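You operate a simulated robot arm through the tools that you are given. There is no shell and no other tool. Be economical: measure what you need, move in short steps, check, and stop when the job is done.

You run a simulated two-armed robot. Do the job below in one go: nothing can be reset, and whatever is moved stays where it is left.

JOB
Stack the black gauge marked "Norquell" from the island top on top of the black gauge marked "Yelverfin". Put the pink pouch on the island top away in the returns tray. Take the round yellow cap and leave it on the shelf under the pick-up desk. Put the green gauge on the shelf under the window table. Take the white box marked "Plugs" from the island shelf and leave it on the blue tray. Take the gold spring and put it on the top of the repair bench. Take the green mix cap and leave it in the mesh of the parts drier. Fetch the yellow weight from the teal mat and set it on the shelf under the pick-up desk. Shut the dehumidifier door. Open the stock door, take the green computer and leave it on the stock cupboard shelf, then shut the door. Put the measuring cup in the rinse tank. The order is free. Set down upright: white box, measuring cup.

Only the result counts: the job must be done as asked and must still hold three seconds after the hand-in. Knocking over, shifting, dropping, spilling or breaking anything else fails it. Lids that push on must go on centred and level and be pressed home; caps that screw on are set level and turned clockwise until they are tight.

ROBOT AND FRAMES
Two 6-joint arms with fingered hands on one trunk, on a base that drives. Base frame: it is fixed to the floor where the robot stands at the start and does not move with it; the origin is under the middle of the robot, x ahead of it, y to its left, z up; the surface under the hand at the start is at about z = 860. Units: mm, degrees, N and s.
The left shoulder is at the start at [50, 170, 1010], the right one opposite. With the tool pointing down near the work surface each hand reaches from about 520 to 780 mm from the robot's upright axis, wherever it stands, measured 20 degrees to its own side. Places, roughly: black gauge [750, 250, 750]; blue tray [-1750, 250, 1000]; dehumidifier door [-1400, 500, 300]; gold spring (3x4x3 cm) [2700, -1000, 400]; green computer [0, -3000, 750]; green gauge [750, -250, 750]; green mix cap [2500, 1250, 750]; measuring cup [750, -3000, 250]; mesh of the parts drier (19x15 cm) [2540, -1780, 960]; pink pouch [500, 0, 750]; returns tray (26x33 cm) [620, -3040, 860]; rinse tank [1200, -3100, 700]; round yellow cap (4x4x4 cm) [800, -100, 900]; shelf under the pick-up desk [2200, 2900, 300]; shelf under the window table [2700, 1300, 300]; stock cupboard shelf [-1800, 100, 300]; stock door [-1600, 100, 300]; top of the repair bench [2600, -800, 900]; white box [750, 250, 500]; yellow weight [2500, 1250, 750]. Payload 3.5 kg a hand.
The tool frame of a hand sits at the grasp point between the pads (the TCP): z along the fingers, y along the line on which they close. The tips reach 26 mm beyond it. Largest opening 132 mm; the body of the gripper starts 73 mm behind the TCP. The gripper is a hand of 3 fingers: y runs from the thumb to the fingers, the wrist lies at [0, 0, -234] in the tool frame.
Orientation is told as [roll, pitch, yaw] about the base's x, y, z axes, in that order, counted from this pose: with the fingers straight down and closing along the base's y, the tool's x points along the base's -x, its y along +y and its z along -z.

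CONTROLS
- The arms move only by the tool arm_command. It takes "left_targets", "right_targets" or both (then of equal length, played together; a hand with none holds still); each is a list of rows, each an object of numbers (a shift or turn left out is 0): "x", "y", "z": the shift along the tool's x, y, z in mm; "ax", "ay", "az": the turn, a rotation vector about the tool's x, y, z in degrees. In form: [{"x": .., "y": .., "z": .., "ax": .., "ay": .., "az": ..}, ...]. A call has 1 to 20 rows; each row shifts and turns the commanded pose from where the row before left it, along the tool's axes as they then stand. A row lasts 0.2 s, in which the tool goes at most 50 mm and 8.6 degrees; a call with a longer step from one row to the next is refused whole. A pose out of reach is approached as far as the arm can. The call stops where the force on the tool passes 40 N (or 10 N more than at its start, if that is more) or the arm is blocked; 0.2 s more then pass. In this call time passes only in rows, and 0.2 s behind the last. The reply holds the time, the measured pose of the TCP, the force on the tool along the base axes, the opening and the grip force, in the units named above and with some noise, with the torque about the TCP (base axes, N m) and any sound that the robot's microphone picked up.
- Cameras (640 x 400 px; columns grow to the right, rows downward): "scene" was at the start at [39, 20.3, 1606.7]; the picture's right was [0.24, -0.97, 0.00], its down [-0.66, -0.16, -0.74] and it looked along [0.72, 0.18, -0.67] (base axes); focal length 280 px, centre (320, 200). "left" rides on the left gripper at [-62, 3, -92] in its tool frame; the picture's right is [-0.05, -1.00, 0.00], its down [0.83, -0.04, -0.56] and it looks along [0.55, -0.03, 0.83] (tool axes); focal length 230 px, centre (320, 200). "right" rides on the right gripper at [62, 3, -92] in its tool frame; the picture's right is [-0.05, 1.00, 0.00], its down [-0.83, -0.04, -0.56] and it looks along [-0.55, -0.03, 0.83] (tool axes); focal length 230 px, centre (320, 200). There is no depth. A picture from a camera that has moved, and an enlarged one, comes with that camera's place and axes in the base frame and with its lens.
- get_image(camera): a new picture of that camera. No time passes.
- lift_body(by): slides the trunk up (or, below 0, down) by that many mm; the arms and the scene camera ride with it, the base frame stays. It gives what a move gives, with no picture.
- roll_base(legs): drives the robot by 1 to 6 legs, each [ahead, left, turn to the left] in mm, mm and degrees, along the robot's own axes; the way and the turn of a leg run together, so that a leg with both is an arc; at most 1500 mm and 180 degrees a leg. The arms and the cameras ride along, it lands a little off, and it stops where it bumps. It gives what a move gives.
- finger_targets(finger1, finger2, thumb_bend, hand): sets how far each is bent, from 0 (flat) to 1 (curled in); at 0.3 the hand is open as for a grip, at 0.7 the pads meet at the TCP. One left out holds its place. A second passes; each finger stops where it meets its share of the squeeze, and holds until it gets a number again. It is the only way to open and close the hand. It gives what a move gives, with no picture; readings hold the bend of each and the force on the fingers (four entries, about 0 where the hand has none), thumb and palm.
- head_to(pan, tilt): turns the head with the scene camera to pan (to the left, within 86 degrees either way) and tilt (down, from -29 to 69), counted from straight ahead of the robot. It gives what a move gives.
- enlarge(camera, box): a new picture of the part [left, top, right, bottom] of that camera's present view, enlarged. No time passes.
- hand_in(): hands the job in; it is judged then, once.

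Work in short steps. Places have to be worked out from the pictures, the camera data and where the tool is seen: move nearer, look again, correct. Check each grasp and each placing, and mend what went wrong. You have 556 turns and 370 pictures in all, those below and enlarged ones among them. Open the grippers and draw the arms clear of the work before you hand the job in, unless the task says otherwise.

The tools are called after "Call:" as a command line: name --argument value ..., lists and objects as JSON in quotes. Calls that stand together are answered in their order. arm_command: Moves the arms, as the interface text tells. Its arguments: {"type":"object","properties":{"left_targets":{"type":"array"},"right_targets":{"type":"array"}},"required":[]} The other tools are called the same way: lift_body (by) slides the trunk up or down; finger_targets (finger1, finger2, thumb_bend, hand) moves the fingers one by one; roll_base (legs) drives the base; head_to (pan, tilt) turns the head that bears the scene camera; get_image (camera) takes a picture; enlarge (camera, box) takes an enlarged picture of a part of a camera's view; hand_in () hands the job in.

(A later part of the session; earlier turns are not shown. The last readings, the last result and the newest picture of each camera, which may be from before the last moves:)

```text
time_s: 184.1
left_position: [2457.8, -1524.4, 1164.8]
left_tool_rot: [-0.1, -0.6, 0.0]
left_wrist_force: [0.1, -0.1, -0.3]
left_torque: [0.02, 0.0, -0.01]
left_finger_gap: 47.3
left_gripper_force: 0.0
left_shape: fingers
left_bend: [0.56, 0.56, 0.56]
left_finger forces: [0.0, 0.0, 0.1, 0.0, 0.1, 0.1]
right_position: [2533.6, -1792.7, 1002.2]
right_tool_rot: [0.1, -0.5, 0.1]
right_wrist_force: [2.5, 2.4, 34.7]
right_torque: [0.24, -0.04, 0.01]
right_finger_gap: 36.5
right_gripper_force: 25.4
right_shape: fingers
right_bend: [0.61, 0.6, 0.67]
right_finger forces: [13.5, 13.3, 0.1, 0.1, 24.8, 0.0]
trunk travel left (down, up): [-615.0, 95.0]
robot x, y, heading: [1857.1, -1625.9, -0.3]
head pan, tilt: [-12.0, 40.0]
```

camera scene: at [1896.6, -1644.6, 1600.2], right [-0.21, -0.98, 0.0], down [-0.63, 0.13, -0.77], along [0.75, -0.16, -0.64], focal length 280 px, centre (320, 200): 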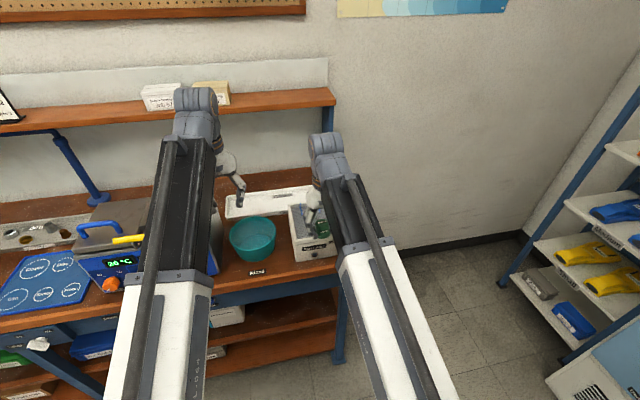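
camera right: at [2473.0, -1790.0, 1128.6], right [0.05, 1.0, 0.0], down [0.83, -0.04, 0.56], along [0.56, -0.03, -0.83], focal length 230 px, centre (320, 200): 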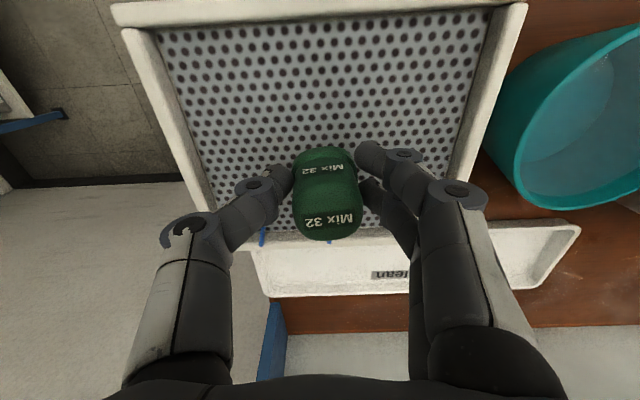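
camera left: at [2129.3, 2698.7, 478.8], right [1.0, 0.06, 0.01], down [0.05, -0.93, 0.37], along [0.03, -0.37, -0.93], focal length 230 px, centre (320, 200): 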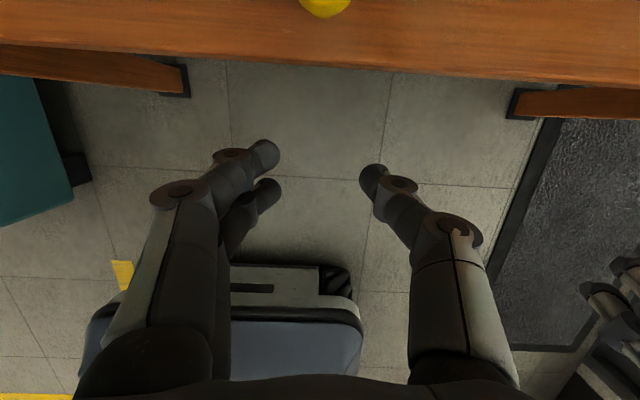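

Contact. Relieve 3 mm and release.

Call:
arm_command --right_targets '[{"z": -4}]'

Call:
finger_targets --hand "right" --finger1 0.52 --finger2 0.52 --thumb_bend 0.54

Call:
arm_command --right_targets '[{"z": -15}, {"z": -40}, {"z": -30}]'

Call:
get_image --camera "right"

```text
time_s: 184.5
left_position: [2458.7, -1524.6, 1163.8]
left_tool_rot: [-0.1, -0.6, 0.0]
left_wrist_force: [-0.7, -0.1, 0.2]
left_torque: [0.01, 0.01, -0.02]
left_finger_gap: 47.3
left_gripper_force: 0.0
left_shape: fingers
left_bend: [0.56, 0.56, 0.56]
left_finger forces: [0.1, 0.1, 0.0, 0.0, 0.0, 0.1]
right_position: [2533.7, -1792.2, 1002.4]
right_tool_rot: [0.1, -0.1, 0.2]
right_wrist_force: [2.1, 4.3, 21.8]
right_torque: [0.23, -0.02, 0.03]
right_finger_gap: 36.4
right_gripper_force: 24.7
right_shape: fingers
right_bend: [0.61, 0.6, 0.67]
right_finger forces: [13.3, 13.1, 0.0, 0.1, 22.8, 0.0]
trunk travel left (down, up): [-615.0, 95.0]
robot x, y, heading: [1854.9, -1629.5, 0.3]
head pan, tilt: [-12.0, 40.0]
```

```text
time_s: 185.5
left_position: [2458.7, -1524.8, 1163.6]
left_tool_rot: [0.1, -0.5, 0.0]
left_wrist_force: [1.0, 0.1, -0.5]
left_torque: [-0.01, 0.05, 0.02]
left_finger_gap: 47.2
left_gripper_force: 0.1
left_shape: fingers
left_bend: [0.56, 0.56, 0.56]
left_finger forces: [0.1, 0.0, 0.0, 0.0, 0.1, 0.1]
right_position: [2533.8, -1794.1, 1002.3]
right_tool_rot: [0.0, -0.1, -0.1]
right_wrist_force: [-0.7, -0.7, -0.3]
right_torque: [-0.01, 0.03, -0.02]
right_finger_gap: 57.0
right_gripper_force: 0.1
right_shape: fingers
right_bend: [0.52, 0.52, 0.54]
right_finger forces: [0.0, 0.0, 0.1, 0.0, 0.1, 0.0]
trunk travel left (down, up): [-615.0, 95.0]
robot x, y, heading: [1857.3, -1627.1, 0.2]
head pan, tilt: [-12.0, 40.0]
```

```text
time_s: 186.3
left_position: [2458.9, -1525.3, 1164.2]
left_tool_rot: [-0.1, -0.5, 0.1]
left_wrist_force: [-0.3, -0.7, 0.2]
left_torque: [0.01, -0.01, -0.04]
left_finger_gap: 47.2
left_gripper_force: 0.1
left_shape: fingers
left_bend: [0.56, 0.56, 0.56]
left_finger forces: [0.0, 0.1, 0.0, 0.0, 0.0, 0.0]
right_position: [2534.7, -1794.0, 1088.0]
right_tool_rot: [0.1, 0.0, 0.0]
right_wrist_force: [0.4, -0.5, -0.5]
right_torque: [0.02, 0.02, -0.01]
right_finger_gap: 57.0
right_gripper_force: 0.0
right_shape: fingers
right_bend: [0.52, 0.52, 0.54]
right_finger forces: [0.0, 0.1, 0.1, 0.0, 0.0, 0.0]
trunk travel left (down, up): [-615.0, 95.0]
robot x, y, heading: [1854.0, -1630.4, 0.1]
head pan, tilt: [-12.0, 40.0]
```

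```text
253 pictures are left
camera right: at [2473.5, -1791.4, 1181.2], right [0.05, 1.0, 0.0], down [0.83, -0.04, 0.56], along [0.56, -0.03, -0.83], focal length 230 px, centre (320, 200)
```

right: 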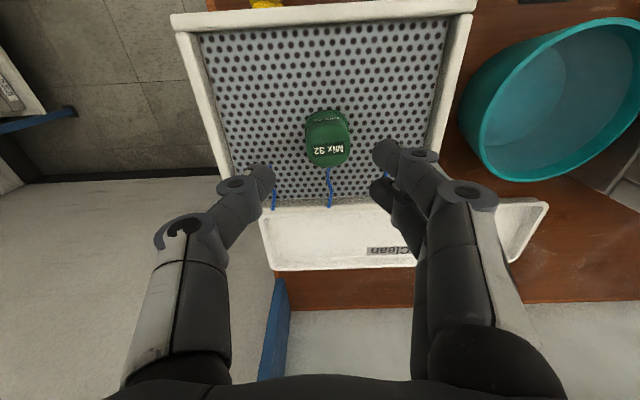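

Mix cap is on the mesh. Back off and go look for the gold spring under the bench around y≈−1000.

Call:
roll_base --legs '[[-420, 0, 0], [0, 700, 0]]'

Call:
lift_body --by -400

Call:
head_to --pan 0 --tilt 25

Call:
get_image --camera "scene"

```text
time_s: 192.3
left_position: [2038.0, -821.2, 1164.3]
left_tool_rot: [0.0, -0.5, -0.2]
left_wrist_force: [0.1, 0.6, 0.5]
left_torque: [-0.02, 0.0, 0.02]
left_finger_gap: 47.3
left_gripper_force: 0.1
left_shape: fingers
left_bend: [0.56, 0.56, 0.56]
left_finger forces: [0.0, 0.0, 0.0, 0.0, 0.0, 0.0]
right_position: [2112.7, -1091.9, 1089.8]
right_tool_rot: [0.2, 0.0, -0.1]
right_wrist_force: [-0.3, 0.7, -0.1]
right_torque: [-0.01, -0.02, -0.02]
right_finger_gap: 57.0
right_gripper_force: 0.1
right_shape: fingers
right_bend: [0.52, 0.52, 0.54]
right_finger forces: [0.0, 0.0, 0.0, 0.0, 0.0, 0.0]
trunk travel left (down, up): [-615.0, 95.0]
robot x, y, heading: [1434.0, -921.5, -0.0]
head pan, tilt: [-12.0, 40.0]
```

```text
time_s: 196.2
left_position: [2038.5, -824.0, 764.4]
left_tool_rot: [0.0, -0.5, -0.1]
left_wrist_force: [-1.0, -0.9, -0.7]
left_torque: [-0.02, -0.04, 0.02]
left_finger_gap: 47.4
left_gripper_force: 0.0
left_shape: fingers
left_bend: [0.56, 0.56, 0.56]
left_finger forces: [0.0, 0.0, 0.0, 0.0, 0.0, 0.0]
right_position: [2113.3, -1092.2, 688.9]
right_tool_rot: [0.1, -0.1, -0.2]
right_wrist_force: [0.1, 0.0, -0.9]
right_torque: [0.0, -0.02, 0.01]
right_finger_gap: 56.9
right_gripper_force: 0.0
right_shape: fingers
right_bend: [0.52, 0.52, 0.54]
right_finger forces: [0.1, 0.0, 0.0, 0.0, 0.0, 0.0]
trunk travel left (down, up): [-215.0, 495.0]
robot x, y, heading: [1433.8, -923.4, -0.0]
head pan, tilt: [-12.0, 40.0]
```

```text
time_s: 196.9
left_position: [2036.6, -823.6, 764.3]
left_tool_rot: [0.0, -0.5, -0.2]
left_wrist_force: [0.3, -0.7, 0.0]
left_torque: [0.02, -0.02, -0.01]
left_finger_gap: 47.5
left_gripper_force: 0.1
left_shape: fingers
left_bend: [0.56, 0.56, 0.56]
left_finger forces: [0.0, 0.0, 0.0, 0.0, 0.0, 0.1]
right_position: [2112.6, -1091.5, 687.8]
right_tool_rot: [0.1, -0.1, -0.3]
right_wrist_force: [0.3, -0.8, 0.4]
right_torque: [0.0, 0.05, -0.02]
right_finger_gap: 57.3
right_gripper_force: 0.1
right_shape: fingers
right_bend: [0.52, 0.52, 0.54]
right_finger forces: [0.1, 0.1, 0.0, 0.1, 0.0, 0.0]
trunk travel left (down, up): [-215.0, 495.0]
robot x, y, heading: [1435.8, -925.4, -0.2]
head pan, tilt: [0.0, 25.0]
```

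```text
252 pictures are left
camera scene: at [1483.0, -922.2, 1223.6], right [0.0, -1.0, 0.0], down [-0.42, 0.0, -0.91], along [0.91, 0.0, -0.42], focal length 280 px, centre (320, 200)
```

scene: 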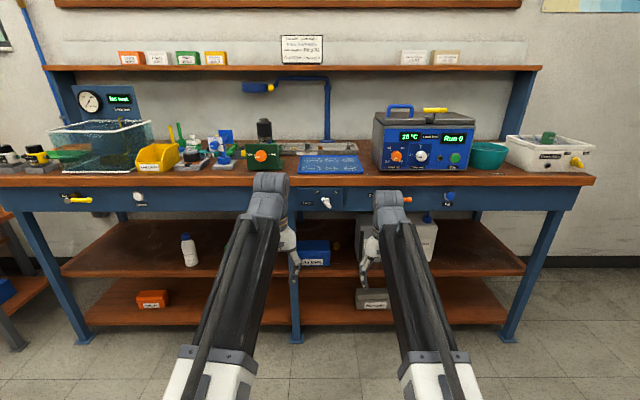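

Call:
enlarge --camera "scene" --box '[60, 200, 340, 340]'

Call:
enlarge --camera "scene" --box '[280, 200, 540, 340]'

Call:
get_image --camera "right"

```text
2.29 times, centred on (200, 270) of scene
camera zoom: at [1483.0, -922.2, 1223.6], right [0.0, -1.0, 0.0], down [-0.42, 0.0, -0.91], along [0.91, 0.0, -0.42], focal length 641 px, centre (594, 40)
```

zoom: 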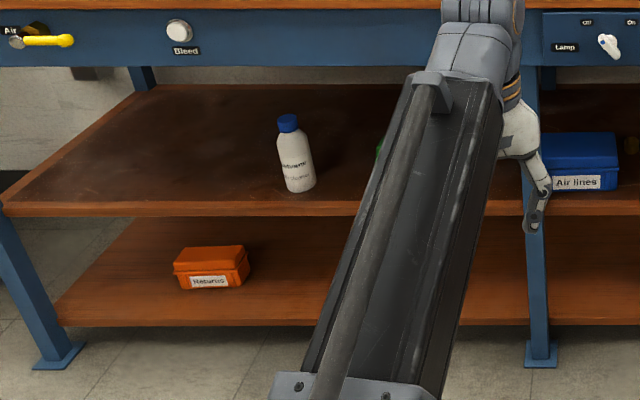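

```text
2.46 times, centred on (410, 270) of scene
camera zoom: at [1483.0, -922.2, 1223.6], right [0.0, -1.0, 0.0], down [-0.42, 0.0, -0.91], along [0.91, 0.0, -0.42], focal length 690 px, centre (98, 28)
```

zoom: 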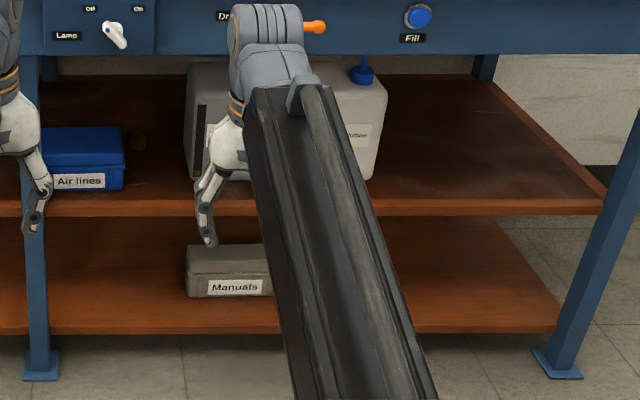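

```text
249 pictures are left
camera right: at [2051.5, -1088.7, 781.0], right [0.06, 1.0, 0.0], down [0.83, -0.05, 0.56], along [0.56, -0.03, -0.83], focal length 230 px, centre (320, 200)
```

right: 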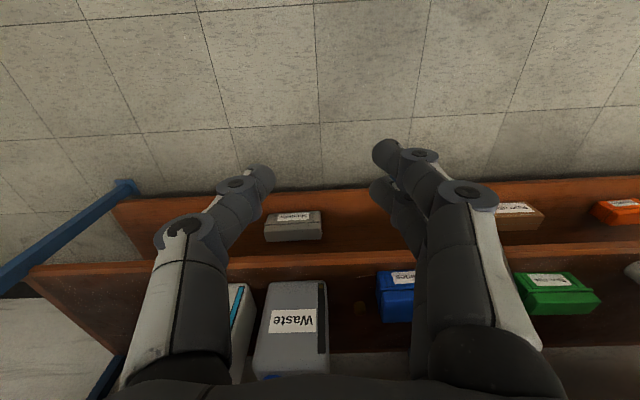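

A brownish object sits between the blue box and the waste can; zoom there.

Call:
enlarge --camera "scene" --box '[300, 225, 380, 285]'

Call:
enlarge --camera "right" --box '[310, 270, 420, 350]'

```text
6.67 times, centred on (340, 255) of scene
camera zoom: at [1483.0, -922.2, 1223.6], right [0.0, -1.0, 0.0], down [-0.42, 0.0, -0.91], along [0.91, 0.0, -0.42], focal length 1869 px, centre (187, -167)
```

zoom: 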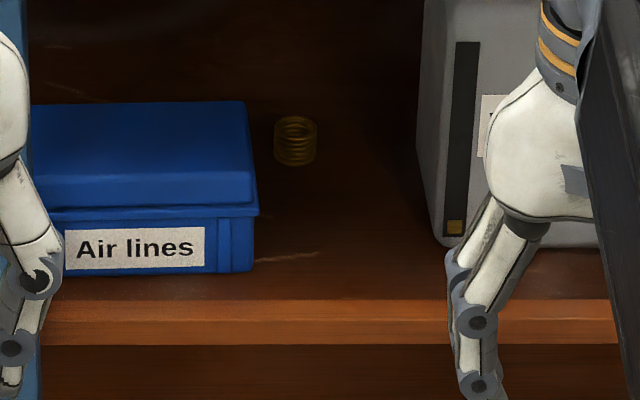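

```text
5.00 times, centred on (365, 310) of right
camera zoom: at [2051.5, -1088.7, 781.0], right [0.06, 1.0, 0.0], down [0.83, -0.05, 0.56], along [0.56, -0.03, -0.83], focal length 1150 px, centre (95, -350)
```

zoom: 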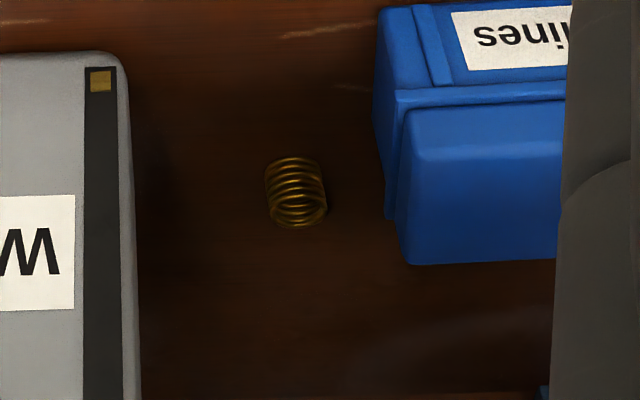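

Spring ≈ [2654,-1007], shelf z≈413, between blue box (front part) and waste can. Swing the left arm aside, and tilt the right tool 20°.

Call:
arm_command --left_targets '[{"x": 25, "y": 42}, {"x": 25, "y": 42}, {"x": 25, "y": 42}, {"x": 25, "y": 42}, {"x": 25, "y": 42}, {"x": 25, "y": 42}, {"x": 25, "y": 42}, {"x": 25, "y": 42}, {"x": 0, "y": 42}]' --right_targets '[{"ay": -6.7}, {"ay": -6.7}, {"ay": -6.6}, {"x": 0}, {"x": 0}, {"x": 0}, {"x": 0}, {"x": 0}, {"x": 0}]'

Call:
lift_body --by -210

Call:
get_image --camera "right"

Call:
get_image --camera "scene"

```text
time_s: 198.9
left_position: [1856.5, -441.1, 721.8]
left_tool_rot: [0.0, -0.6, -0.1]
left_wrist_force: [0.6, -0.3, -0.2]
left_torque: [0.01, 0.04, -0.02]
left_finger_gap: 47.5
left_gripper_force: 0.1
left_shape: fingers
left_bend: [0.56, 0.56, 0.56]
left_finger forces: [0.1, 0.0, 0.0, 0.0, 0.0, 0.0]
left hand out of reach, approached as far as the arm can: row 1, 2, 3, 4, 5, 6
right_position: [2113.4, -1093.1, 688.6]
right_tool_rot: [0.2, -20.1, -0.1]
right_wrist_force: [-0.2, 0.3, -1.1]
right_torque: [0.01, 0.01, 0.03]
right_finger_gap: 57.1
right_gripper_force: 0.0
right_shape: fingers
right_bend: [0.52, 0.52, 0.54]
right_finger forces: [0.0, 0.0, 0.1, 0.1, 0.1, 0.0]
trunk travel left (down, up): [-215.0, 495.0]
robot x, y, heading: [1434.8, -919.7, -0.3]
head pan, tilt: [0.0, 25.0]
```

```text
time_s: 201.2
left_position: [1857.8, -442.1, 511.1]
left_tool_rot: [0.1, -0.5, -0.1]
left_wrist_force: [-0.1, 1.2, 0.1]
left_torque: [0.0, 0.01, 0.01]
left_finger_gap: 47.3
left_gripper_force: 0.0
left_shape: fingers
left_bend: [0.56, 0.56, 0.56]
left_finger forces: [0.1, 0.0, 0.1, 0.1, 0.1, 0.0]
right_position: [2112.8, -1092.7, 479.3]
right_tool_rot: [0.1, -20.2, -0.2]
right_wrist_force: [0.4, 0.0, -0.7]
right_torque: [-0.02, -0.01, 0.02]
right_finger_gap: 57.1
right_gripper_force: 0.0
right_shape: fingers
right_bend: [0.52, 0.52, 0.54]
right_finger forces: [0.0, 0.0, 0.0, 0.0, 0.0, 0.0]
trunk travel left (down, up): [-5.0, 705.0]
robot x, y, heading: [1435.2, -922.0, -0.5]
head pan, tilt: [0.0, 25.0]
```

```text
246 pictures are left
camera right: at [2024.0, -1089.0, 544.2], right [0.05, 1.0, 0.02], down [0.59, -0.05, 0.81], along [0.81, -0.03, -0.59], focal length 230 px, centre (320, 200)
```

right: 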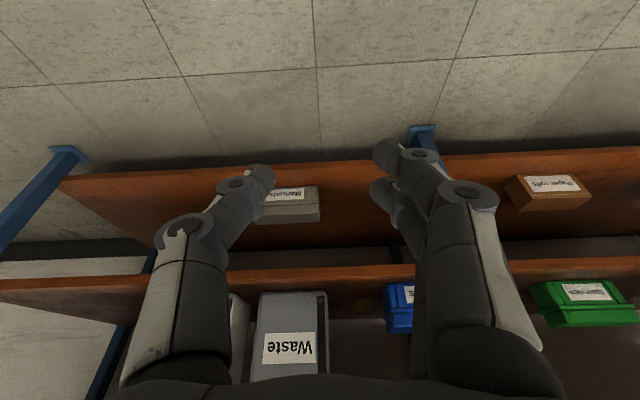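

```text
245 pictures are left
camera scene: at [1483.0, -922.2, 1013.7], right [0.0, -1.0, 0.0], down [-0.42, 0.0, -0.91], along [0.91, 0.0, -0.42], focal length 280 px, centre (320, 200)
```

scene: 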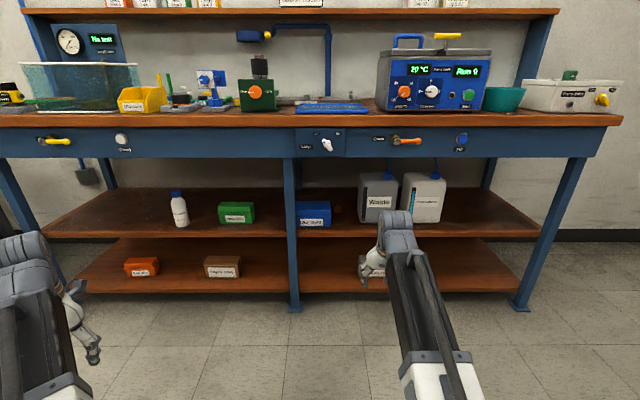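

Gap box–can is ~116 mm, so turn the hand 90° about its axis (thin side across the gap, closing fore-aft).

Call:
arm_command --right_targets '[{"az": 8.2}, {"az": 8.2}, {"az": 8.2}, {"az": 8.2}, {"az": 8.2}, {"az": 8.2}, {"az": 8.2}, {"az": 8.2}, {"az": 8.2}, {"az": 8.2}, {"az": 8}]'

Call:
get_image --camera "right"

```text
time_s: 203.6
left_position: [1857.2, -442.4, 511.4]
left_tool_rot: [0.0, -0.5, -0.2]
left_wrist_force: [0.7, 0.4, 0.6]
left_torque: [-0.01, -0.01, 0.05]
left_finger_gap: 47.3
left_gripper_force: 0.1
left_shape: fingers
left_bend: [0.56, 0.56, 0.56]
left_finger forces: [0.1, 0.1, 0.0, 0.0, 0.1, 0.1]
right_position: [2114.2, -1093.0, 478.6]
right_tool_rot: [20.2, 0.2, -90.2]
right_wrist_force: [0.8, 0.3, 0.0]
right_torque: [0.06, 0.0, 0.03]
right_finger_gap: 56.9
right_gripper_force: 0.1
right_shape: fingers
right_bend: [0.52, 0.52, 0.54]
right_finger forces: [0.0, 0.1, 0.0, 0.1, 0.1, 0.0]
trunk travel left (down, up): [-5.0, 705.0]
robot x, y, heading: [1433.2, -923.7, -0.1]
head pan, tilt: [0.0, 25.0]
```

```text
244 pictures are left
camera right: at [2085.2, -1031.3, 566.6], right [0.94, -0.06, 0.34], down [-0.24, -0.83, 0.5], along [0.26, -0.55, -0.79], focal length 230 px, centre (320, 200)
```

right: 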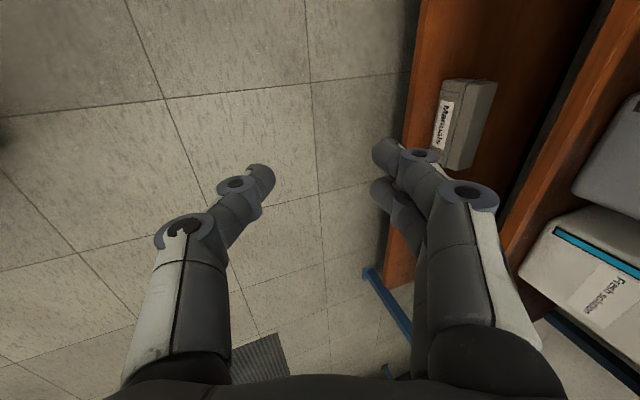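

Call:
arm_command --right_targets '[{"x": 40}, {"x": 38}, {"y": -8, "z": 22}]'

Call:
roll_base --legs '[[330, 0, 0]]'

Call:
get_image --camera "right"

Call:
head_to --pan 0 --tilt 35

Call:
get_image --camera "scene"

```text
time_s: 204.4
left_position: [1858.3, -441.8, 512.3]
left_tool_rot: [0.0, -0.5, -0.1]
left_wrist_force: [0.2, 0.2, 0.1]
left_torque: [0.02, -0.02, -0.03]
left_finger_gap: 47.4
left_gripper_force: 0.1
left_shape: fingers
left_bend: [0.56, 0.56, 0.56]
left_finger forces: [0.0, 0.1, 0.0, 0.0, 0.0, 0.0]
right_position: [2114.4, -1015.0, 455.6]
right_tool_rot: [20.2, 0.1, -90.2]
right_wrist_force: [0.2, 0.2, 0.1]
right_torque: [-0.01, 0.01, 0.02]
right_finger_gap: 57.3
right_gripper_force: 0.0
right_shape: fingers
right_bend: [0.52, 0.52, 0.54]
right_finger forces: [0.1, 0.0, 0.1, 0.0, 0.0, 0.1]
trunk travel left (down, up): [-5.0, 705.0]
robot x, y, heading: [1431.7, -922.5, -0.0]
head pan, tilt: [0.0, 25.0]
```

```text
time_s: 206.6
left_position: [2187.7, -439.6, 511.2]
left_tool_rot: [0.1, -0.6, 0.1]
left_wrist_force: [-0.5, -0.7, 0.1]
left_torque: [-0.02, -0.01, -0.03]
left_finger_gap: 47.1
left_gripper_force: 0.0
left_shape: fingers
left_bend: [0.56, 0.56, 0.56]
left_finger forces: [0.1, 0.0, 0.0, 0.1, 0.0, 0.0]
right_position: [2448.6, -1010.3, 455.3]
right_tool_rot: [20.1, 0.1, -89.8]
right_wrist_force: [0.9, 0.9, 0.7]
right_torque: [0.05, 0.04, -0.02]
right_finger_gap: 57.0
right_gripper_force: 0.0
right_shape: fingers
right_bend: [0.52, 0.52, 0.54]
right_finger forces: [0.0, 0.0, 0.0, 0.1, 0.0, 0.0]
trunk travel left (down, up): [-5.0, 705.0]
robot x, y, heading: [1763.6, -920.0, -0.2]
head pan, tilt: [0.0, 25.0]
```

```text
243 pictures are left
camera right: at [2418.5, -948.6, 543.5], right [0.94, -0.05, 0.34], down [-0.23, -0.83, 0.5], along [0.26, -0.55, -0.79], focal length 230 px, centre (320, 200)
```

right: 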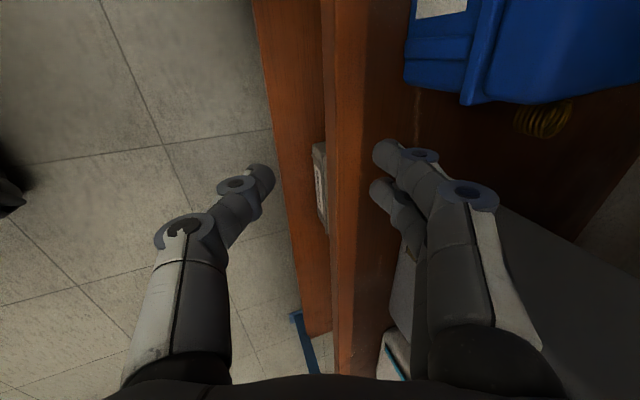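

```text
time_s: 207.3
left_position: [2187.2, -439.3, 512.1]
left_tool_rot: [0.1, -0.4, 0.1]
left_wrist_force: [0.3, 0.8, -0.7]
left_torque: [0.01, 0.02, 0.02]
left_finger_gap: 47.3
left_gripper_force: 0.0
left_shape: fingers
left_bend: [0.56, 0.56, 0.56]
left_finger forces: [0.1, 0.0, 0.0, 0.0, 0.0, 0.1]
right_position: [2446.4, -1010.9, 455.5]
right_tool_rot: [20.1, 0.1, -89.8]
right_wrist_force: [-0.5, 0.6, 0.0]
right_torque: [0.03, 0.02, 0.01]
right_finger_gap: 56.9
right_gripper_force: 0.0
right_shape: fingers
right_bend: [0.52, 0.52, 0.54]
right_finger forces: [0.1, 0.0, 0.0, 0.0, 0.1, 0.1]
trunk travel left (down, up): [-5.0, 705.0]
robot x, y, heading: [1768.9, -921.0, 0.2]
head pan, tilt: [0.0, 35.0]
```

```text
242 pictures are left
camera scene: at [1811.7, -922.0, 997.9], right [0.0, -1.0, 0.0], down [-0.57, 0.0, -0.82], along [0.82, 0.0, -0.57], focal length 280 px, centre (320, 200)
```

scene: 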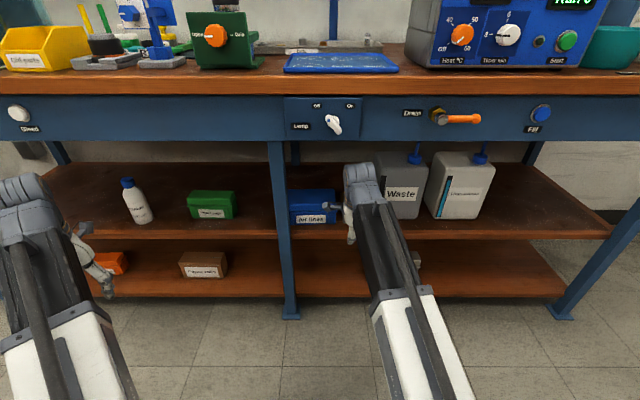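

Spring ≈ [2648,-1004], behind the box. Shift path to y≈-1020 and drive 140 in.

Call:
arm_command --right_targets '[{"x": -9}]'

Call:
roll_base --legs '[[135, 0, 0]]'

Call:
get_image --camera "right"

Call:
get_image --camera "scene"

```text
time_s: 207.7
left_position: [2187.5, -439.7, 511.5]
left_tool_rot: [-0.1, -0.5, 0.1]
left_wrist_force: [0.3, -0.2, -0.2]
left_torque: [0.01, -0.03, -0.02]
left_finger_gap: 47.4
left_gripper_force: 0.0
left_shape: fingers
left_bend: [0.56, 0.56, 0.56]
left_finger forces: [0.1, 0.0, 0.0, 0.0, 0.1, 0.1]
right_position: [2447.6, -1019.5, 456.4]
right_tool_rot: [20.1, 0.0, -89.9]
right_wrist_force: [0.5, 0.1, 1.1]
right_torque: [-0.01, 0.01, 0.02]
right_finger_gap: 57.2
right_gripper_force: 0.0
right_shape: fingers
right_bend: [0.52, 0.52, 0.54]
right_finger forces: [0.0, 0.0, 0.0, 0.1, 0.1, 0.0]
trunk travel left (down, up): [-5.0, 705.0]
robot x, y, heading: [1762.4, -924.1, 0.3]
head pan, tilt: [0.0, 35.0]
```

```text
time_s: 209.0
left_position: [2324.0, -439.2, 510.3]
left_tool_rot: [0.0, -0.4, 0.2]
left_wrist_force: [-0.7, 0.9, -0.2]
left_torque: [-0.01, 0.0, 0.04]
left_finger_gap: 47.4
left_gripper_force: 0.2
left_shape: fingers
left_bend: [0.56, 0.56, 0.56]
left_finger forces: [0.1, 0.0, 0.1, 0.0, 0.0, 0.0]
right_position: [2583.1, -1018.7, 456.1]
right_tool_rot: [20.0, 0.2, -89.9]
right_wrist_force: [-0.2, 0.2, 0.6]
right_torque: [0.03, -0.01, -0.01]
right_finger_gap: 57.2
right_gripper_force: 0.0
right_shape: fingers
right_bend: [0.52, 0.52, 0.54]
right_finger forces: [0.0, 0.1, 0.0, 0.0, 0.0, 0.0]
trunk travel left (down, up): [-5.0, 705.0]
robot x, y, heading: [1902.3, -921.9, 0.1]
head pan, tilt: [0.0, 35.0]
```

```text
241 pictures are left
camera right: at [2554.6, -957.3, 543.7], right [0.94, -0.05, 0.34], down [-0.23, -0.83, 0.5], along [0.26, -0.55, -0.79], focal length 230 px, centre (320, 200)
```

right: 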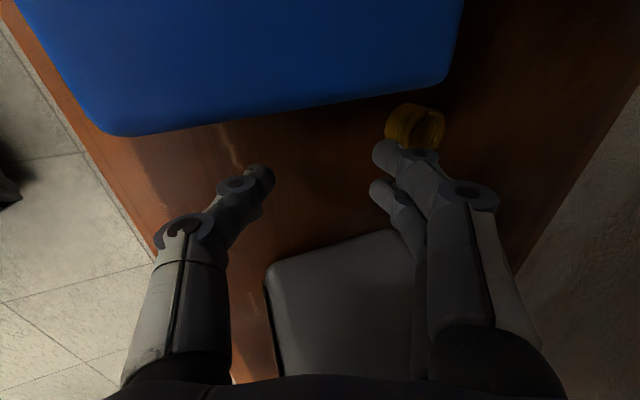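

```text
240 pictures are left
camera scene: at [1948.0, -921.7, 997.9], right [0.0, -1.0, 0.0], down [-0.57, 0.0, -0.82], along [0.82, 0.0, -0.57], focal length 280 px, centre (320, 200)
```

scene: 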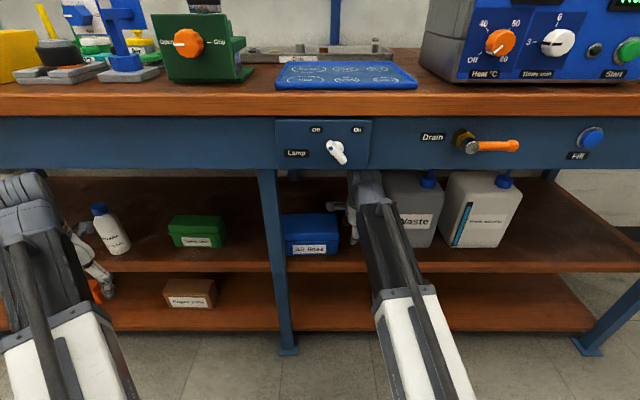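

Spring ≈ [2650,-998]. Raise 26, move over it, then lower around it.

Call:
arm_command --right_targets '[{"y": 8.9, "z": -24.4}, {"x": 10, "y": 27.3, "z": 9.9}, {"x": 10, "y": 27.3, "z": 9.9}]'

Call:
get_image --camera "right"

```text
time_s: 209.8
left_position: [2324.7, -438.8, 510.5]
left_tool_rot: [0.0, -0.5, 0.0]
left_wrist_force: [0.1, -1.1, 0.0]
left_torque: [0.01, 0.0, 0.01]
left_finger_gap: 47.3
left_gripper_force: 0.0
left_shape: fingers
left_bend: [0.56, 0.56, 0.56]
left_finger forces: [0.0, 0.0, 0.0, 0.0, 0.0, 0.0]
right_position: [2641.2, -998.7, 482.4]
right_tool_rot: [20.0, 0.1, -89.9]
right_wrist_force: [-0.1, 0.5, -0.1]
right_torque: [-0.03, 0.04, -0.01]
right_finger_gap: 57.2
right_gripper_force: 0.1
right_shape: fingers
right_bend: [0.52, 0.52, 0.54]
right_finger forces: [0.1, 0.0, 0.0, 0.0, 0.0, 0.0]
trunk travel left (down, up): [-5.0, 705.0]
robot x, y, heading: [1907.0, -924.2, 0.4]
head pan, tilt: [0.0, 35.0]
```

```text
239 pictures are left
camera right: at [2612.2, -937.5, 570.3], right [0.94, -0.05, 0.34], down [-0.23, -0.83, 0.5], along [0.26, -0.55, -0.79], focal length 230 px, centre (320, 200)
```

right: 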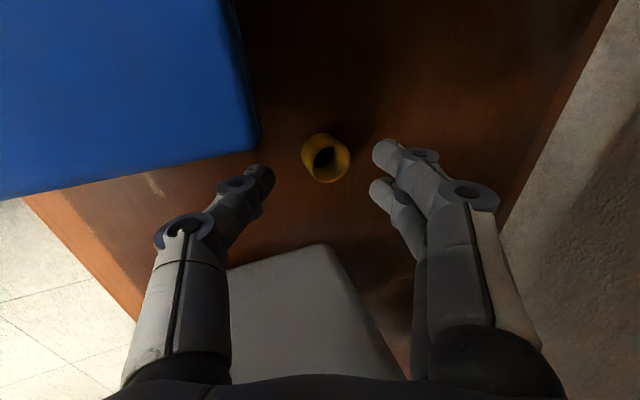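

Well centred. Lower 30 with 10 mm forward, then close.

Call:
arm_command --right_targets '[{"y": 4, "z": 17}, {"y": -4.5, "z": 13}]'

Call:
get_image --camera "right"

```text
time_s: 210.4
left_position: [2324.4, -439.8, 511.4]
left_tool_rot: [0.1, -0.5, 0.1]
left_wrist_force: [1.1, 0.5, 0.1]
left_torque: [0.01, 0.01, -0.01]
left_finger_gap: 47.4
left_gripper_force: 0.2
left_shape: fingers
left_bend: [0.56, 0.56, 0.56]
left_finger forces: [0.0, 0.0, 0.1, 0.0, 0.1, 0.1]
right_position: [2651.7, -999.3, 452.7]
right_tool_rot: [20.1, 0.0, -89.9]
right_wrist_force: [-0.9, 0.7, -1.0]
right_torque: [0.02, 0.01, -0.01]
right_finger_gap: 57.1
right_gripper_force: 0.1
right_shape: fingers
right_bend: [0.52, 0.52, 0.54]
right_finger forces: [0.0, 0.0, 0.0, 0.1, 0.0, 0.1]
trunk travel left (down, up): [-5.0, 705.0]
robot x, y, heading: [1900.9, -923.5, 0.2]
head pan, tilt: [0.0, 35.0]
```

```text
238 pictures are left
camera right: at [2623.0, -936.4, 541.2], right [0.94, -0.05, 0.34], down [-0.23, -0.83, 0.5], along [0.26, -0.55, -0.79], focal length 230 px, centre (320, 200)
```

right: 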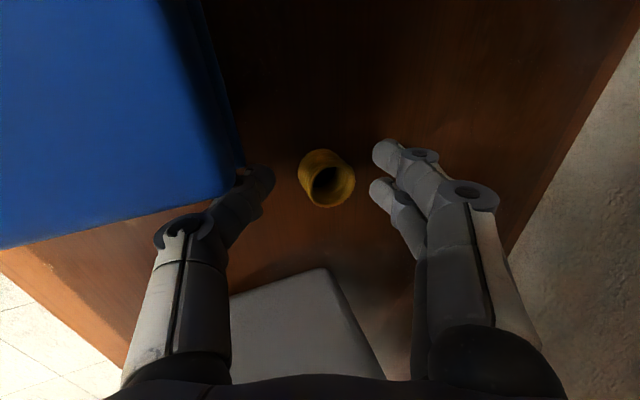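

Call:
arm_command --right_targets '[{"y": -2.7, "z": 7.5}]'

Call:
finger_targets --hand "right" --finger1 0.72 --finger2 0.72 --thumb_bend 0.72

Call:
get_image --camera "right"

```text
time_s: 210.8
left_position: [2323.6, -439.4, 512.5]
left_tool_rot: [0.1, -0.4, 0.1]
left_wrist_force: [0.0, 0.0, 0.1]
left_torque: [-0.02, 0.01, -0.01]
left_finger_gap: 47.4
left_gripper_force: 0.1
left_shape: fingers
left_bend: [0.56, 0.56, 0.56]
left_finger forces: [0.0, 0.0, 0.0, 0.0, 0.0, 0.0]
right_position: [2652.5, -997.4, 446.2]
right_tool_rot: [20.1, 0.0, -90.0]
right_wrist_force: [0.3, 0.5, 0.4]
right_torque: [0.01, 0.02, -0.03]
right_finger_gap: 57.1
right_gripper_force: 0.0
right_shape: fingers
right_bend: [0.52, 0.52, 0.54]
right_finger forces: [0.1, 0.0, 0.0, 0.0, 0.0, 0.0]
trunk travel left (down, up): [-5.0, 705.0]
robot x, y, heading: [1898.0, -924.9, 0.1]
head pan, tilt: [0.0, 35.0]
```

```text
time_s: 211.8
left_position: [2324.0, -440.0, 511.7]
left_tool_rot: [0.0, -0.4, 0.1]
left_wrist_force: [0.2, -0.5, 0.3]
left_torque: [-0.03, 0.01, -0.01]
left_finger_gap: 47.5
left_gripper_force: 0.1
left_shape: fingers
left_bend: [0.56, 0.56, 0.56]
left_finger forces: [0.0, 0.0, 0.0, 0.1, 0.0, 0.0]
right_position: [2650.8, -997.5, 446.8]
right_tool_rot: [20.0, 0.1, -89.9]
right_wrist_force: [0.1, 0.7, 2.5]
right_torque: [-0.02, -0.1, -0.01]
right_finger_gap: 6.2
right_gripper_force: 8.1
right_shape: fingers
right_bend: [0.72, 0.65, 0.69]
right_finger forces: [0.1, 9.6, 0.1, 0.1, 7.1, 0.0]
trunk travel left (down, up): [-5.0, 705.0]
robot x, y, heading: [1899.5, -921.8, -0.0]
head pan, tilt: [0.0, 35.0]
```

```text
237 pictures are left
camera right: at [2622.7, -936.5, 534.2], right [0.94, -0.05, 0.34], down [-0.23, -0.83, 0.5], along [0.26, -0.55, -0.79], focal length 230 px, centre (320, 200)
```

right: 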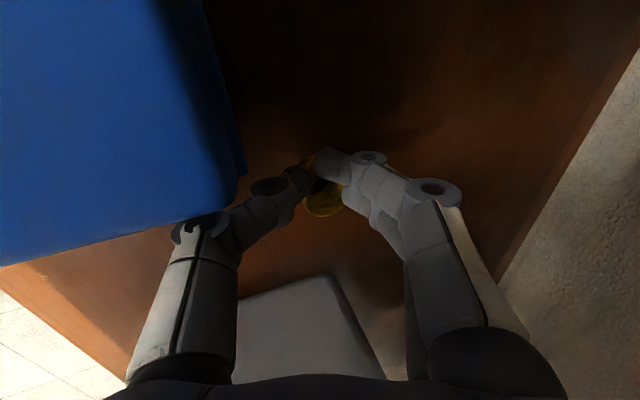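

Only one finger and thumb hold its edge. Reopen and re-centre.

Call:
finger_targets --hand "right" --finger1 0.52 --finger2 0.52 --thumb_bend 0.54

Call:
enlarge --camera "right" --box '[220, 110, 440, 260]'

```text
time_s: 212.8
left_position: [2323.4, -439.6, 511.9]
left_tool_rot: [0.0, -0.5, 0.1]
left_wrist_force: [0.9, 0.4, -0.2]
left_torque: [0.02, 0.01, 0.0]
left_finger_gap: 47.5
left_gripper_force: 0.0
left_shape: fingers
left_bend: [0.56, 0.56, 0.56]
left_finger forces: [0.0, 0.0, 0.1, 0.1, 0.0, 0.1]
right_position: [2652.4, -998.5, 445.5]
right_tool_rot: [20.1, 0.1, -89.9]
right_wrist_force: [-0.2, -0.6, -0.5]
right_torque: [0.03, 0.02, 0.02]
right_finger_gap: 57.2
right_gripper_force: 0.0
right_shape: fingers
right_bend: [0.52, 0.52, 0.54]
right_finger forces: [0.1, 0.0, 0.1, 0.0, 0.0, 0.1]
trunk travel left (down, up): [-5.0, 705.0]
robot x, y, heading: [1900.0, -924.0, 0.1]
head pan, tilt: [0.0, 35.0]
```

```text
2.67 times, centred on (330, 185) of right
camera zoom: at [2622.8, -936.5, 533.9], right [0.94, -0.05, 0.34], down [-0.23, -0.83, 0.5], along [0.26, -0.55, -0.79], focal length 614 px, centre (293, 240)
```

zoom: 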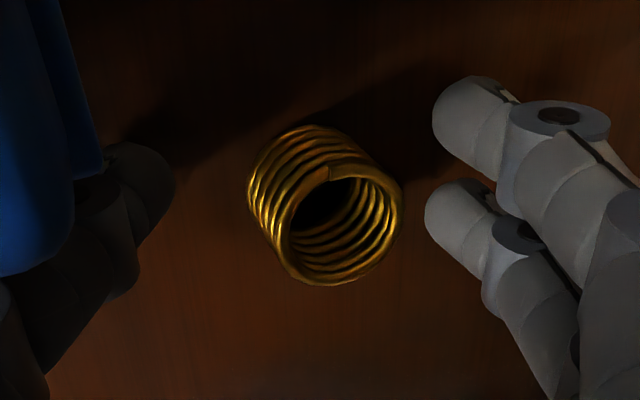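

Shift 7 mm toward −y and 4 mm lower, then close again.

Call:
arm_command --right_targets '[{"x": -7, "y": 1, "z": 4}]'

Call:
finger_targets --hand "right" --finger1 0.7 --finger2 0.7 --thumb_bend 0.7

Call:
enlarge --camera "right" --box '[220, 110, 440, 260]'

```text
time_s: 213.2
left_position: [2324.0, -439.5, 512.1]
left_tool_rot: [0.0, -0.5, 0.1]
left_wrist_force: [-0.1, -0.6, 0.9]
left_torque: [0.01, -0.03, -0.01]
left_finger_gap: 47.5
left_gripper_force: 0.1
left_shape: fingers
left_bend: [0.56, 0.56, 0.56]
left_finger forces: [0.1, 0.1, 0.0, 0.0, 0.1, 0.0]
right_position: [2654.1, -1004.6, 443.8]
right_tool_rot: [20.2, 0.2, -89.8]
right_wrist_force: [-1.6, 2.5, 7.9]
right_torque: [0.08, 0.3, -0.06]
right_finger_gap: 56.4
right_gripper_force: 4.5
right_shape: fingers
right_bend: [0.52, 0.52, 0.54]
right_finger forces: [0.0, 0.1, 0.1, 0.1, 7.6, 0.0]
trunk travel left (down, up): [-5.0, 705.0]
robot x, y, heading: [1902.6, -923.1, 0.1]
head pan, tilt: [0.0, 35.0]
```

```text
time_s: 214.2
left_position: [2323.5, -439.7, 512.0]
left_tool_rot: [0.0, -0.5, 0.2]
left_wrist_force: [-0.1, 0.4, -0.1]
left_torque: [-0.01, -0.02, 0.01]
left_finger_gap: 47.4
left_gripper_force: 0.0
left_shape: fingers
left_bend: [0.56, 0.56, 0.56]
left_finger forces: [0.0, 0.1, 0.0, 0.0, 0.0, 0.0]
right_position: [2654.2, -1004.6, 443.0]
right_tool_rot: [20.1, 0.1, -89.9]
right_wrist_force: [0.1, 0.3, 0.4]
right_torque: [0.03, 0.0, 0.03]
right_finger_gap: 19.5
right_gripper_force: 7.9
right_shape: fingers
right_bend: [0.66, 0.62, 0.66]
right_finger forces: [2.2, 6.4, 0.1, 0.0, 8.0, 0.1]
trunk travel left (down, up): [-5.0, 705.0]
robot x, y, heading: [1903.3, -922.6, -0.2]
head pan, tilt: [0.0, 35.0]
```

```text
2.67 times, centred on (330, 185) of right
camera zoom: at [2625.5, -943.2, 530.4], right [0.94, -0.05, 0.34], down [-0.23, -0.83, 0.5], along [0.26, -0.55, -0.79], focal length 614 px, centre (293, 240)
```

zoom: 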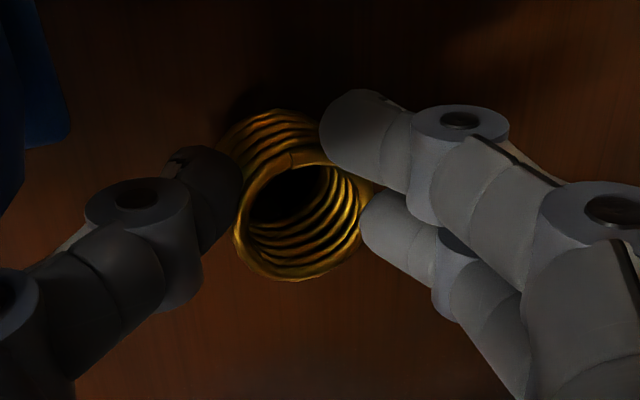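

Good wrap; squeeze a bit more and lift.

Call:
finger_targets --hand "right" --finger1 0.76 --finger2 0.76 --thumb_bend 0.74

Call:
arm_command --right_targets '[{"y": 6.8, "z": -18.8}, {"y": 6.8, "z": -18.8}]'

Call:
enlarge --camera "right" --box '[220, 110, 440, 260]'

```text
time_s: 215.2
left_position: [2324.1, -439.4, 510.5]
left_tool_rot: [0.0, -0.6, 0.1]
left_wrist_force: [0.5, 0.5, 0.7]
left_torque: [0.01, 0.03, -0.02]
left_finger_gap: 47.6
left_gripper_force: 0.1
left_shape: fingers
left_bend: [0.56, 0.56, 0.56]
left_finger forces: [0.0, 0.0, 0.0, 0.0, 0.1, 0.1]
right_position: [2654.8, -1005.1, 443.8]
right_tool_rot: [20.1, 0.0, -89.9]
right_wrist_force: [0.5, 0.9, 4.0]
right_torque: [-0.02, 0.01, 0.02]
right_finger_gap: 17.0
right_gripper_force: 17.3
right_shape: fingers
right_bend: [0.73, 0.67, 0.67]
right_finger forces: [7.1, 12.2, 0.0, 0.0, 15.4, 0.0]
trunk travel left (down, up): [-5.0, 705.0]
robot x, y, heading: [1902.6, -925.2, -0.3]
head pan, tilt: [0.0, 35.0]
```

```text
time_s: 215.8
left_position: [2323.8, -439.5, 511.5]
left_tool_rot: [0.0, -0.5, 0.1]
left_wrist_force: [-0.1, -0.5, 0.0]
left_torque: [0.01, 0.01, -0.01]
left_finger_gap: 47.2
left_gripper_force: 0.1
left_shape: fingers
left_bend: [0.56, 0.56, 0.56]
left_finger forces: [0.0, 0.0, 0.1, 0.0, 0.0, 0.0]
right_position: [2653.9, -1004.0, 481.8]
right_tool_rot: [20.2, 0.1, -90.0]
right_wrist_force: [-0.7, -0.1, 0.4]
right_torque: [-0.05, -0.02, 0.0]
right_finger_gap: 16.9
right_gripper_force: 16.5
right_shape: fingers
right_bend: [0.73, 0.68, 0.67]
right_finger forces: [6.0, 10.9, 0.1, 0.0, 15.2, 0.0]
trunk travel left (down, up): [-5.0, 705.0]
robot x, y, heading: [1901.4, -921.1, -0.1]
head pan, tilt: [0.0, 35.0]
```

```text
2.67 times, centred on (330, 185) of right
camera zoom: at [2624.7, -943.3, 570.1], right [0.94, -0.05, 0.34], down [-0.23, -0.83, 0.5], along [0.26, -0.55, -0.79], focal length 614 px, centre (293, 240)
```

zoom: 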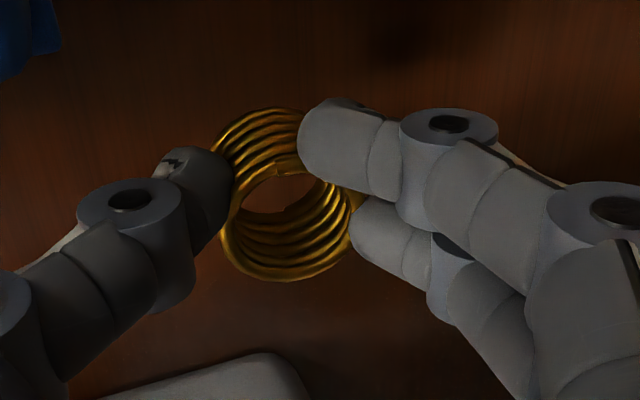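

Spring lifted. Shift into the gap, lower a bit so the wrist clears the apron, and back out.

Call:
arm_command --right_targets '[{"x": -16}, {"y": -7.9, "z": 21.6}]'

Call:
roll_base --legs '[[-400, 0, 0]]'

Call:
get_image --camera "right"

Call:
get_image --camera "scene"

```text
time_s: 216.4
left_position: [2324.4, -439.7, 510.7]
left_tool_rot: [0.0, -0.4, 0.0]
left_wrist_force: [-0.2, -0.3, -0.6]
left_torque: [0.0, 0.01, -0.01]
left_finger_gap: 47.1
left_gripper_force: 0.2
left_shape: fingers
left_bend: [0.56, 0.56, 0.56]
left_finger forces: [0.0, 0.0, 0.0, 0.0, 0.0, 0.0]
right_position: [2654.1, -1021.4, 459.9]
right_tool_rot: [20.0, 0.1, -89.9]
right_wrist_force: [0.5, 0.2, -0.5]
right_torque: [0.0, 0.0, -0.01]
right_finger_gap: 17.0
right_gripper_force: 16.2
right_shape: fingers
right_bend: [0.73, 0.68, 0.67]
right_finger forces: [6.0, 10.9, 0.1, 0.0, 15.2, 0.0]
trunk travel left (down, up): [-5.0, 705.0]
robot x, y, heading: [1901.6, -924.2, 0.0]
head pan, tilt: [0.0, 35.0]
```

```text
time_s: 218.9
left_position: [1921.8, -439.9, 512.5]
left_tool_rot: [-0.1, -0.5, 0.1]
left_wrist_force: [0.0, 0.1, -0.5]
left_torque: [-0.02, -0.04, 0.0]
left_finger_gap: 47.3
left_gripper_force: 0.0
left_shape: fingers
left_bend: [0.56, 0.56, 0.56]
left_finger forces: [0.0, 0.0, 0.1, 0.0, 0.0, 0.0]
right_position: [2251.2, -1020.8, 459.4]
right_tool_rot: [20.1, 0.0, -89.8]
right_wrist_force: [-0.5, 0.4, 0.3]
right_torque: [-0.02, 0.02, -0.02]
right_finger_gap: 16.7
right_gripper_force: 16.1
right_shape: fingers
right_bend: [0.73, 0.68, 0.67]
right_finger forces: [6.0, 10.8, 0.0, 0.1, 15.2, 0.0]
trunk travel left (down, up): [-5.0, 705.0]
robot x, y, heading: [1501.3, -921.3, 0.3]
head pan, tilt: [0.0, 35.0]
```

```text
233 pictures are left
camera right: at [2222.5, -960.2, 547.1], right [0.94, -0.05, 0.34], down [-0.23, -0.83, 0.5], along [0.26, -0.55, -0.79], focal length 230 px, centre (320, 200)
```

right: 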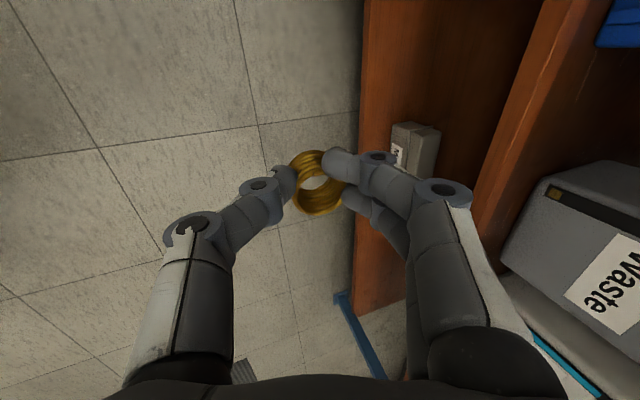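

```text
232 pictures are left
camera scene: at [1546.6, -922.7, 997.9], right [0.0, -1.0, 0.0], down [-0.57, 0.0, -0.82], along [0.82, 0.0, -0.57], focal length 280 px, centre (320, 200)
```

scene: 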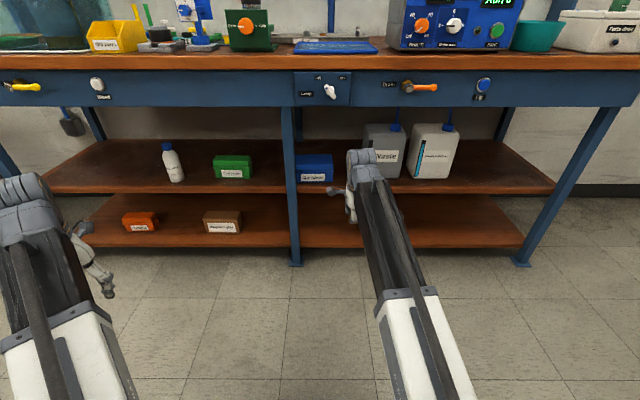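

Spring retrieved. Restore the hand orientation and raise the trunk to see the bench top.

Call:
arm_command --right_targets '[{"az": -8.2}, {"az": -8.2}, {"az": -8.2}, {"az": -8.2}, {"az": -8.2}, {"az": -8.2}, {"az": -8.2}, {"az": -8.2}, {"az": -8.2}, {"az": -8.2}, {"az": -8}, {"ay": 6.7}, {"ay": 6.7}, {"ay": 6.6}]'

Call:
lift_body --by 400

Call:
lift_body --by 230

Call:
get_image --camera "right"

Call:
get_image --camera "scene"

```text
time_s: 221.9
left_position: [1921.8, -439.4, 511.5]
left_tool_rot: [0.0, -0.5, 0.3]
left_wrist_force: [-0.2, 0.4, 0.5]
left_torque: [0.0, 0.01, 0.01]
left_finger_gap: 47.2
left_gripper_force: 0.1
left_shape: fingers
left_bend: [0.56, 0.56, 0.56]
left_finger forces: [0.1, 0.0, 0.0, 0.0, 0.1, 0.0]
right_position: [2223.7, -1024.6, 453.6]
right_tool_rot: [0.1, -0.2, 0.2]
right_wrist_force: [-0.6, 0.3, -0.6]
right_torque: [-0.03, -0.02, -0.02]
right_finger_gap: 16.7
right_gripper_force: 15.5
right_shape: fingers
right_bend: [0.73, 0.68, 0.67]
right_finger forces: [6.1, 10.8, 0.0, 0.0, 14.7, 0.1]
right hand out of reach, approached as far as the arm can: row 14
trunk travel left (down, up): [-5.0, 705.0]
robot x, y, heading: [1503.4, -921.8, 0.2]
head pan, tilt: [0.0, 35.0]
```

```text
time_s: 225.7
left_position: [1922.0, -440.9, 911.5]
left_tool_rot: [-0.1, -0.5, 0.2]
left_wrist_force: [-0.5, 0.0, 0.0]
left_torque: [-0.01, 0.0, 0.0]
left_finger_gap: 47.5
left_gripper_force: 0.1
left_shape: fingers
left_bend: [0.56, 0.56, 0.56]
left_finger forces: [0.0, 0.1, 0.1, 0.1, 0.0, 0.0]
right_position: [2224.9, -1024.2, 853.0]
right_tool_rot: [0.1, -0.2, 0.2]
right_wrist_force: [0.0, -0.4, -1.1]
right_torque: [0.01, -0.02, 0.0]
right_finger_gap: 16.7
right_gripper_force: 15.0
right_shape: fingers
right_bend: [0.73, 0.68, 0.67]
right_finger forces: [6.1, 10.8, 0.0, 0.0, 14.7, 0.0]
trunk travel left (down, up): [-405.0, 305.0]
robot x, y, heading: [1498.3, -925.0, 0.1]
head pan, tilt: [0.0, 35.0]
```

```text
time_s: 228.2
left_position: [1922.0, -440.7, 1140.7]
left_tool_rot: [-0.1, -0.6, 0.2]
left_wrist_force: [0.0, 0.0, 0.3]
left_torque: [0.01, 0.01, 0.03]
left_finger_gap: 47.1
left_gripper_force: 0.0
left_shape: fingers
left_bend: [0.56, 0.56, 0.56]
left_finger forces: [0.0, 0.0, 0.0, 0.0, 0.1, 0.1]
right_position: [2223.9, -1023.6, 1081.9]
right_tool_rot: [0.1, -0.2, 0.2]
right_wrist_force: [-0.9, -0.2, -0.2]
right_torque: [0.01, -0.03, -0.02]
right_finger_gap: 16.5
right_gripper_force: 15.3
right_shape: fingers
right_bend: [0.73, 0.68, 0.67]
right_finger forces: [6.1, 10.8, 0.0, 0.1, 14.7, 0.0]
trunk travel left (down, up): [-635.0, 75.0]
robot x, y, heading: [1499.7, -923.9, 0.2]
head pan, tilt: [0.0, 35.0]
```

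```text
231 pictures are left
camera right: at [2162.5, -1021.1, 1174.3], right [0.05, 1.0, 0.0], down [0.83, -0.04, 0.56], along [0.56, -0.02, -0.83], focal length 230 px, centre (320, 200)
```

right: 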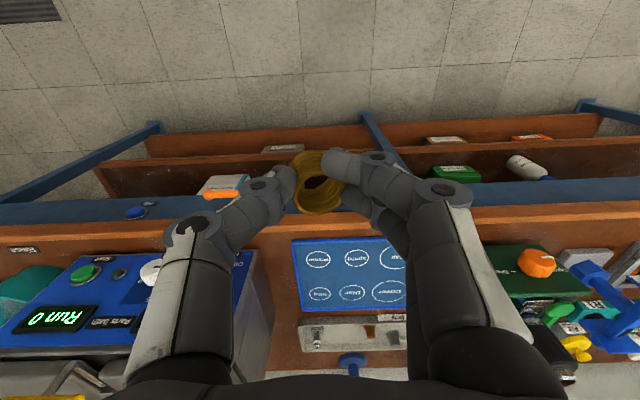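

```text
230 pictures are left
camera scene: at [1546.8, -922.7, 1627.8], right [0.0, -1.0, 0.0], down [-0.57, 0.0, -0.82], along [0.82, 0.0, -0.57], focal length 280 px, centre (320, 200)
```

scene: 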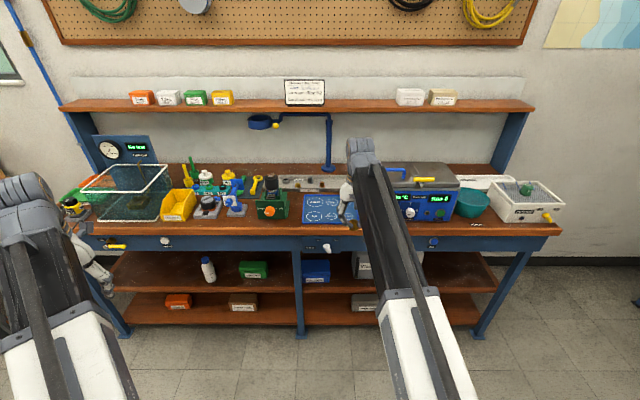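

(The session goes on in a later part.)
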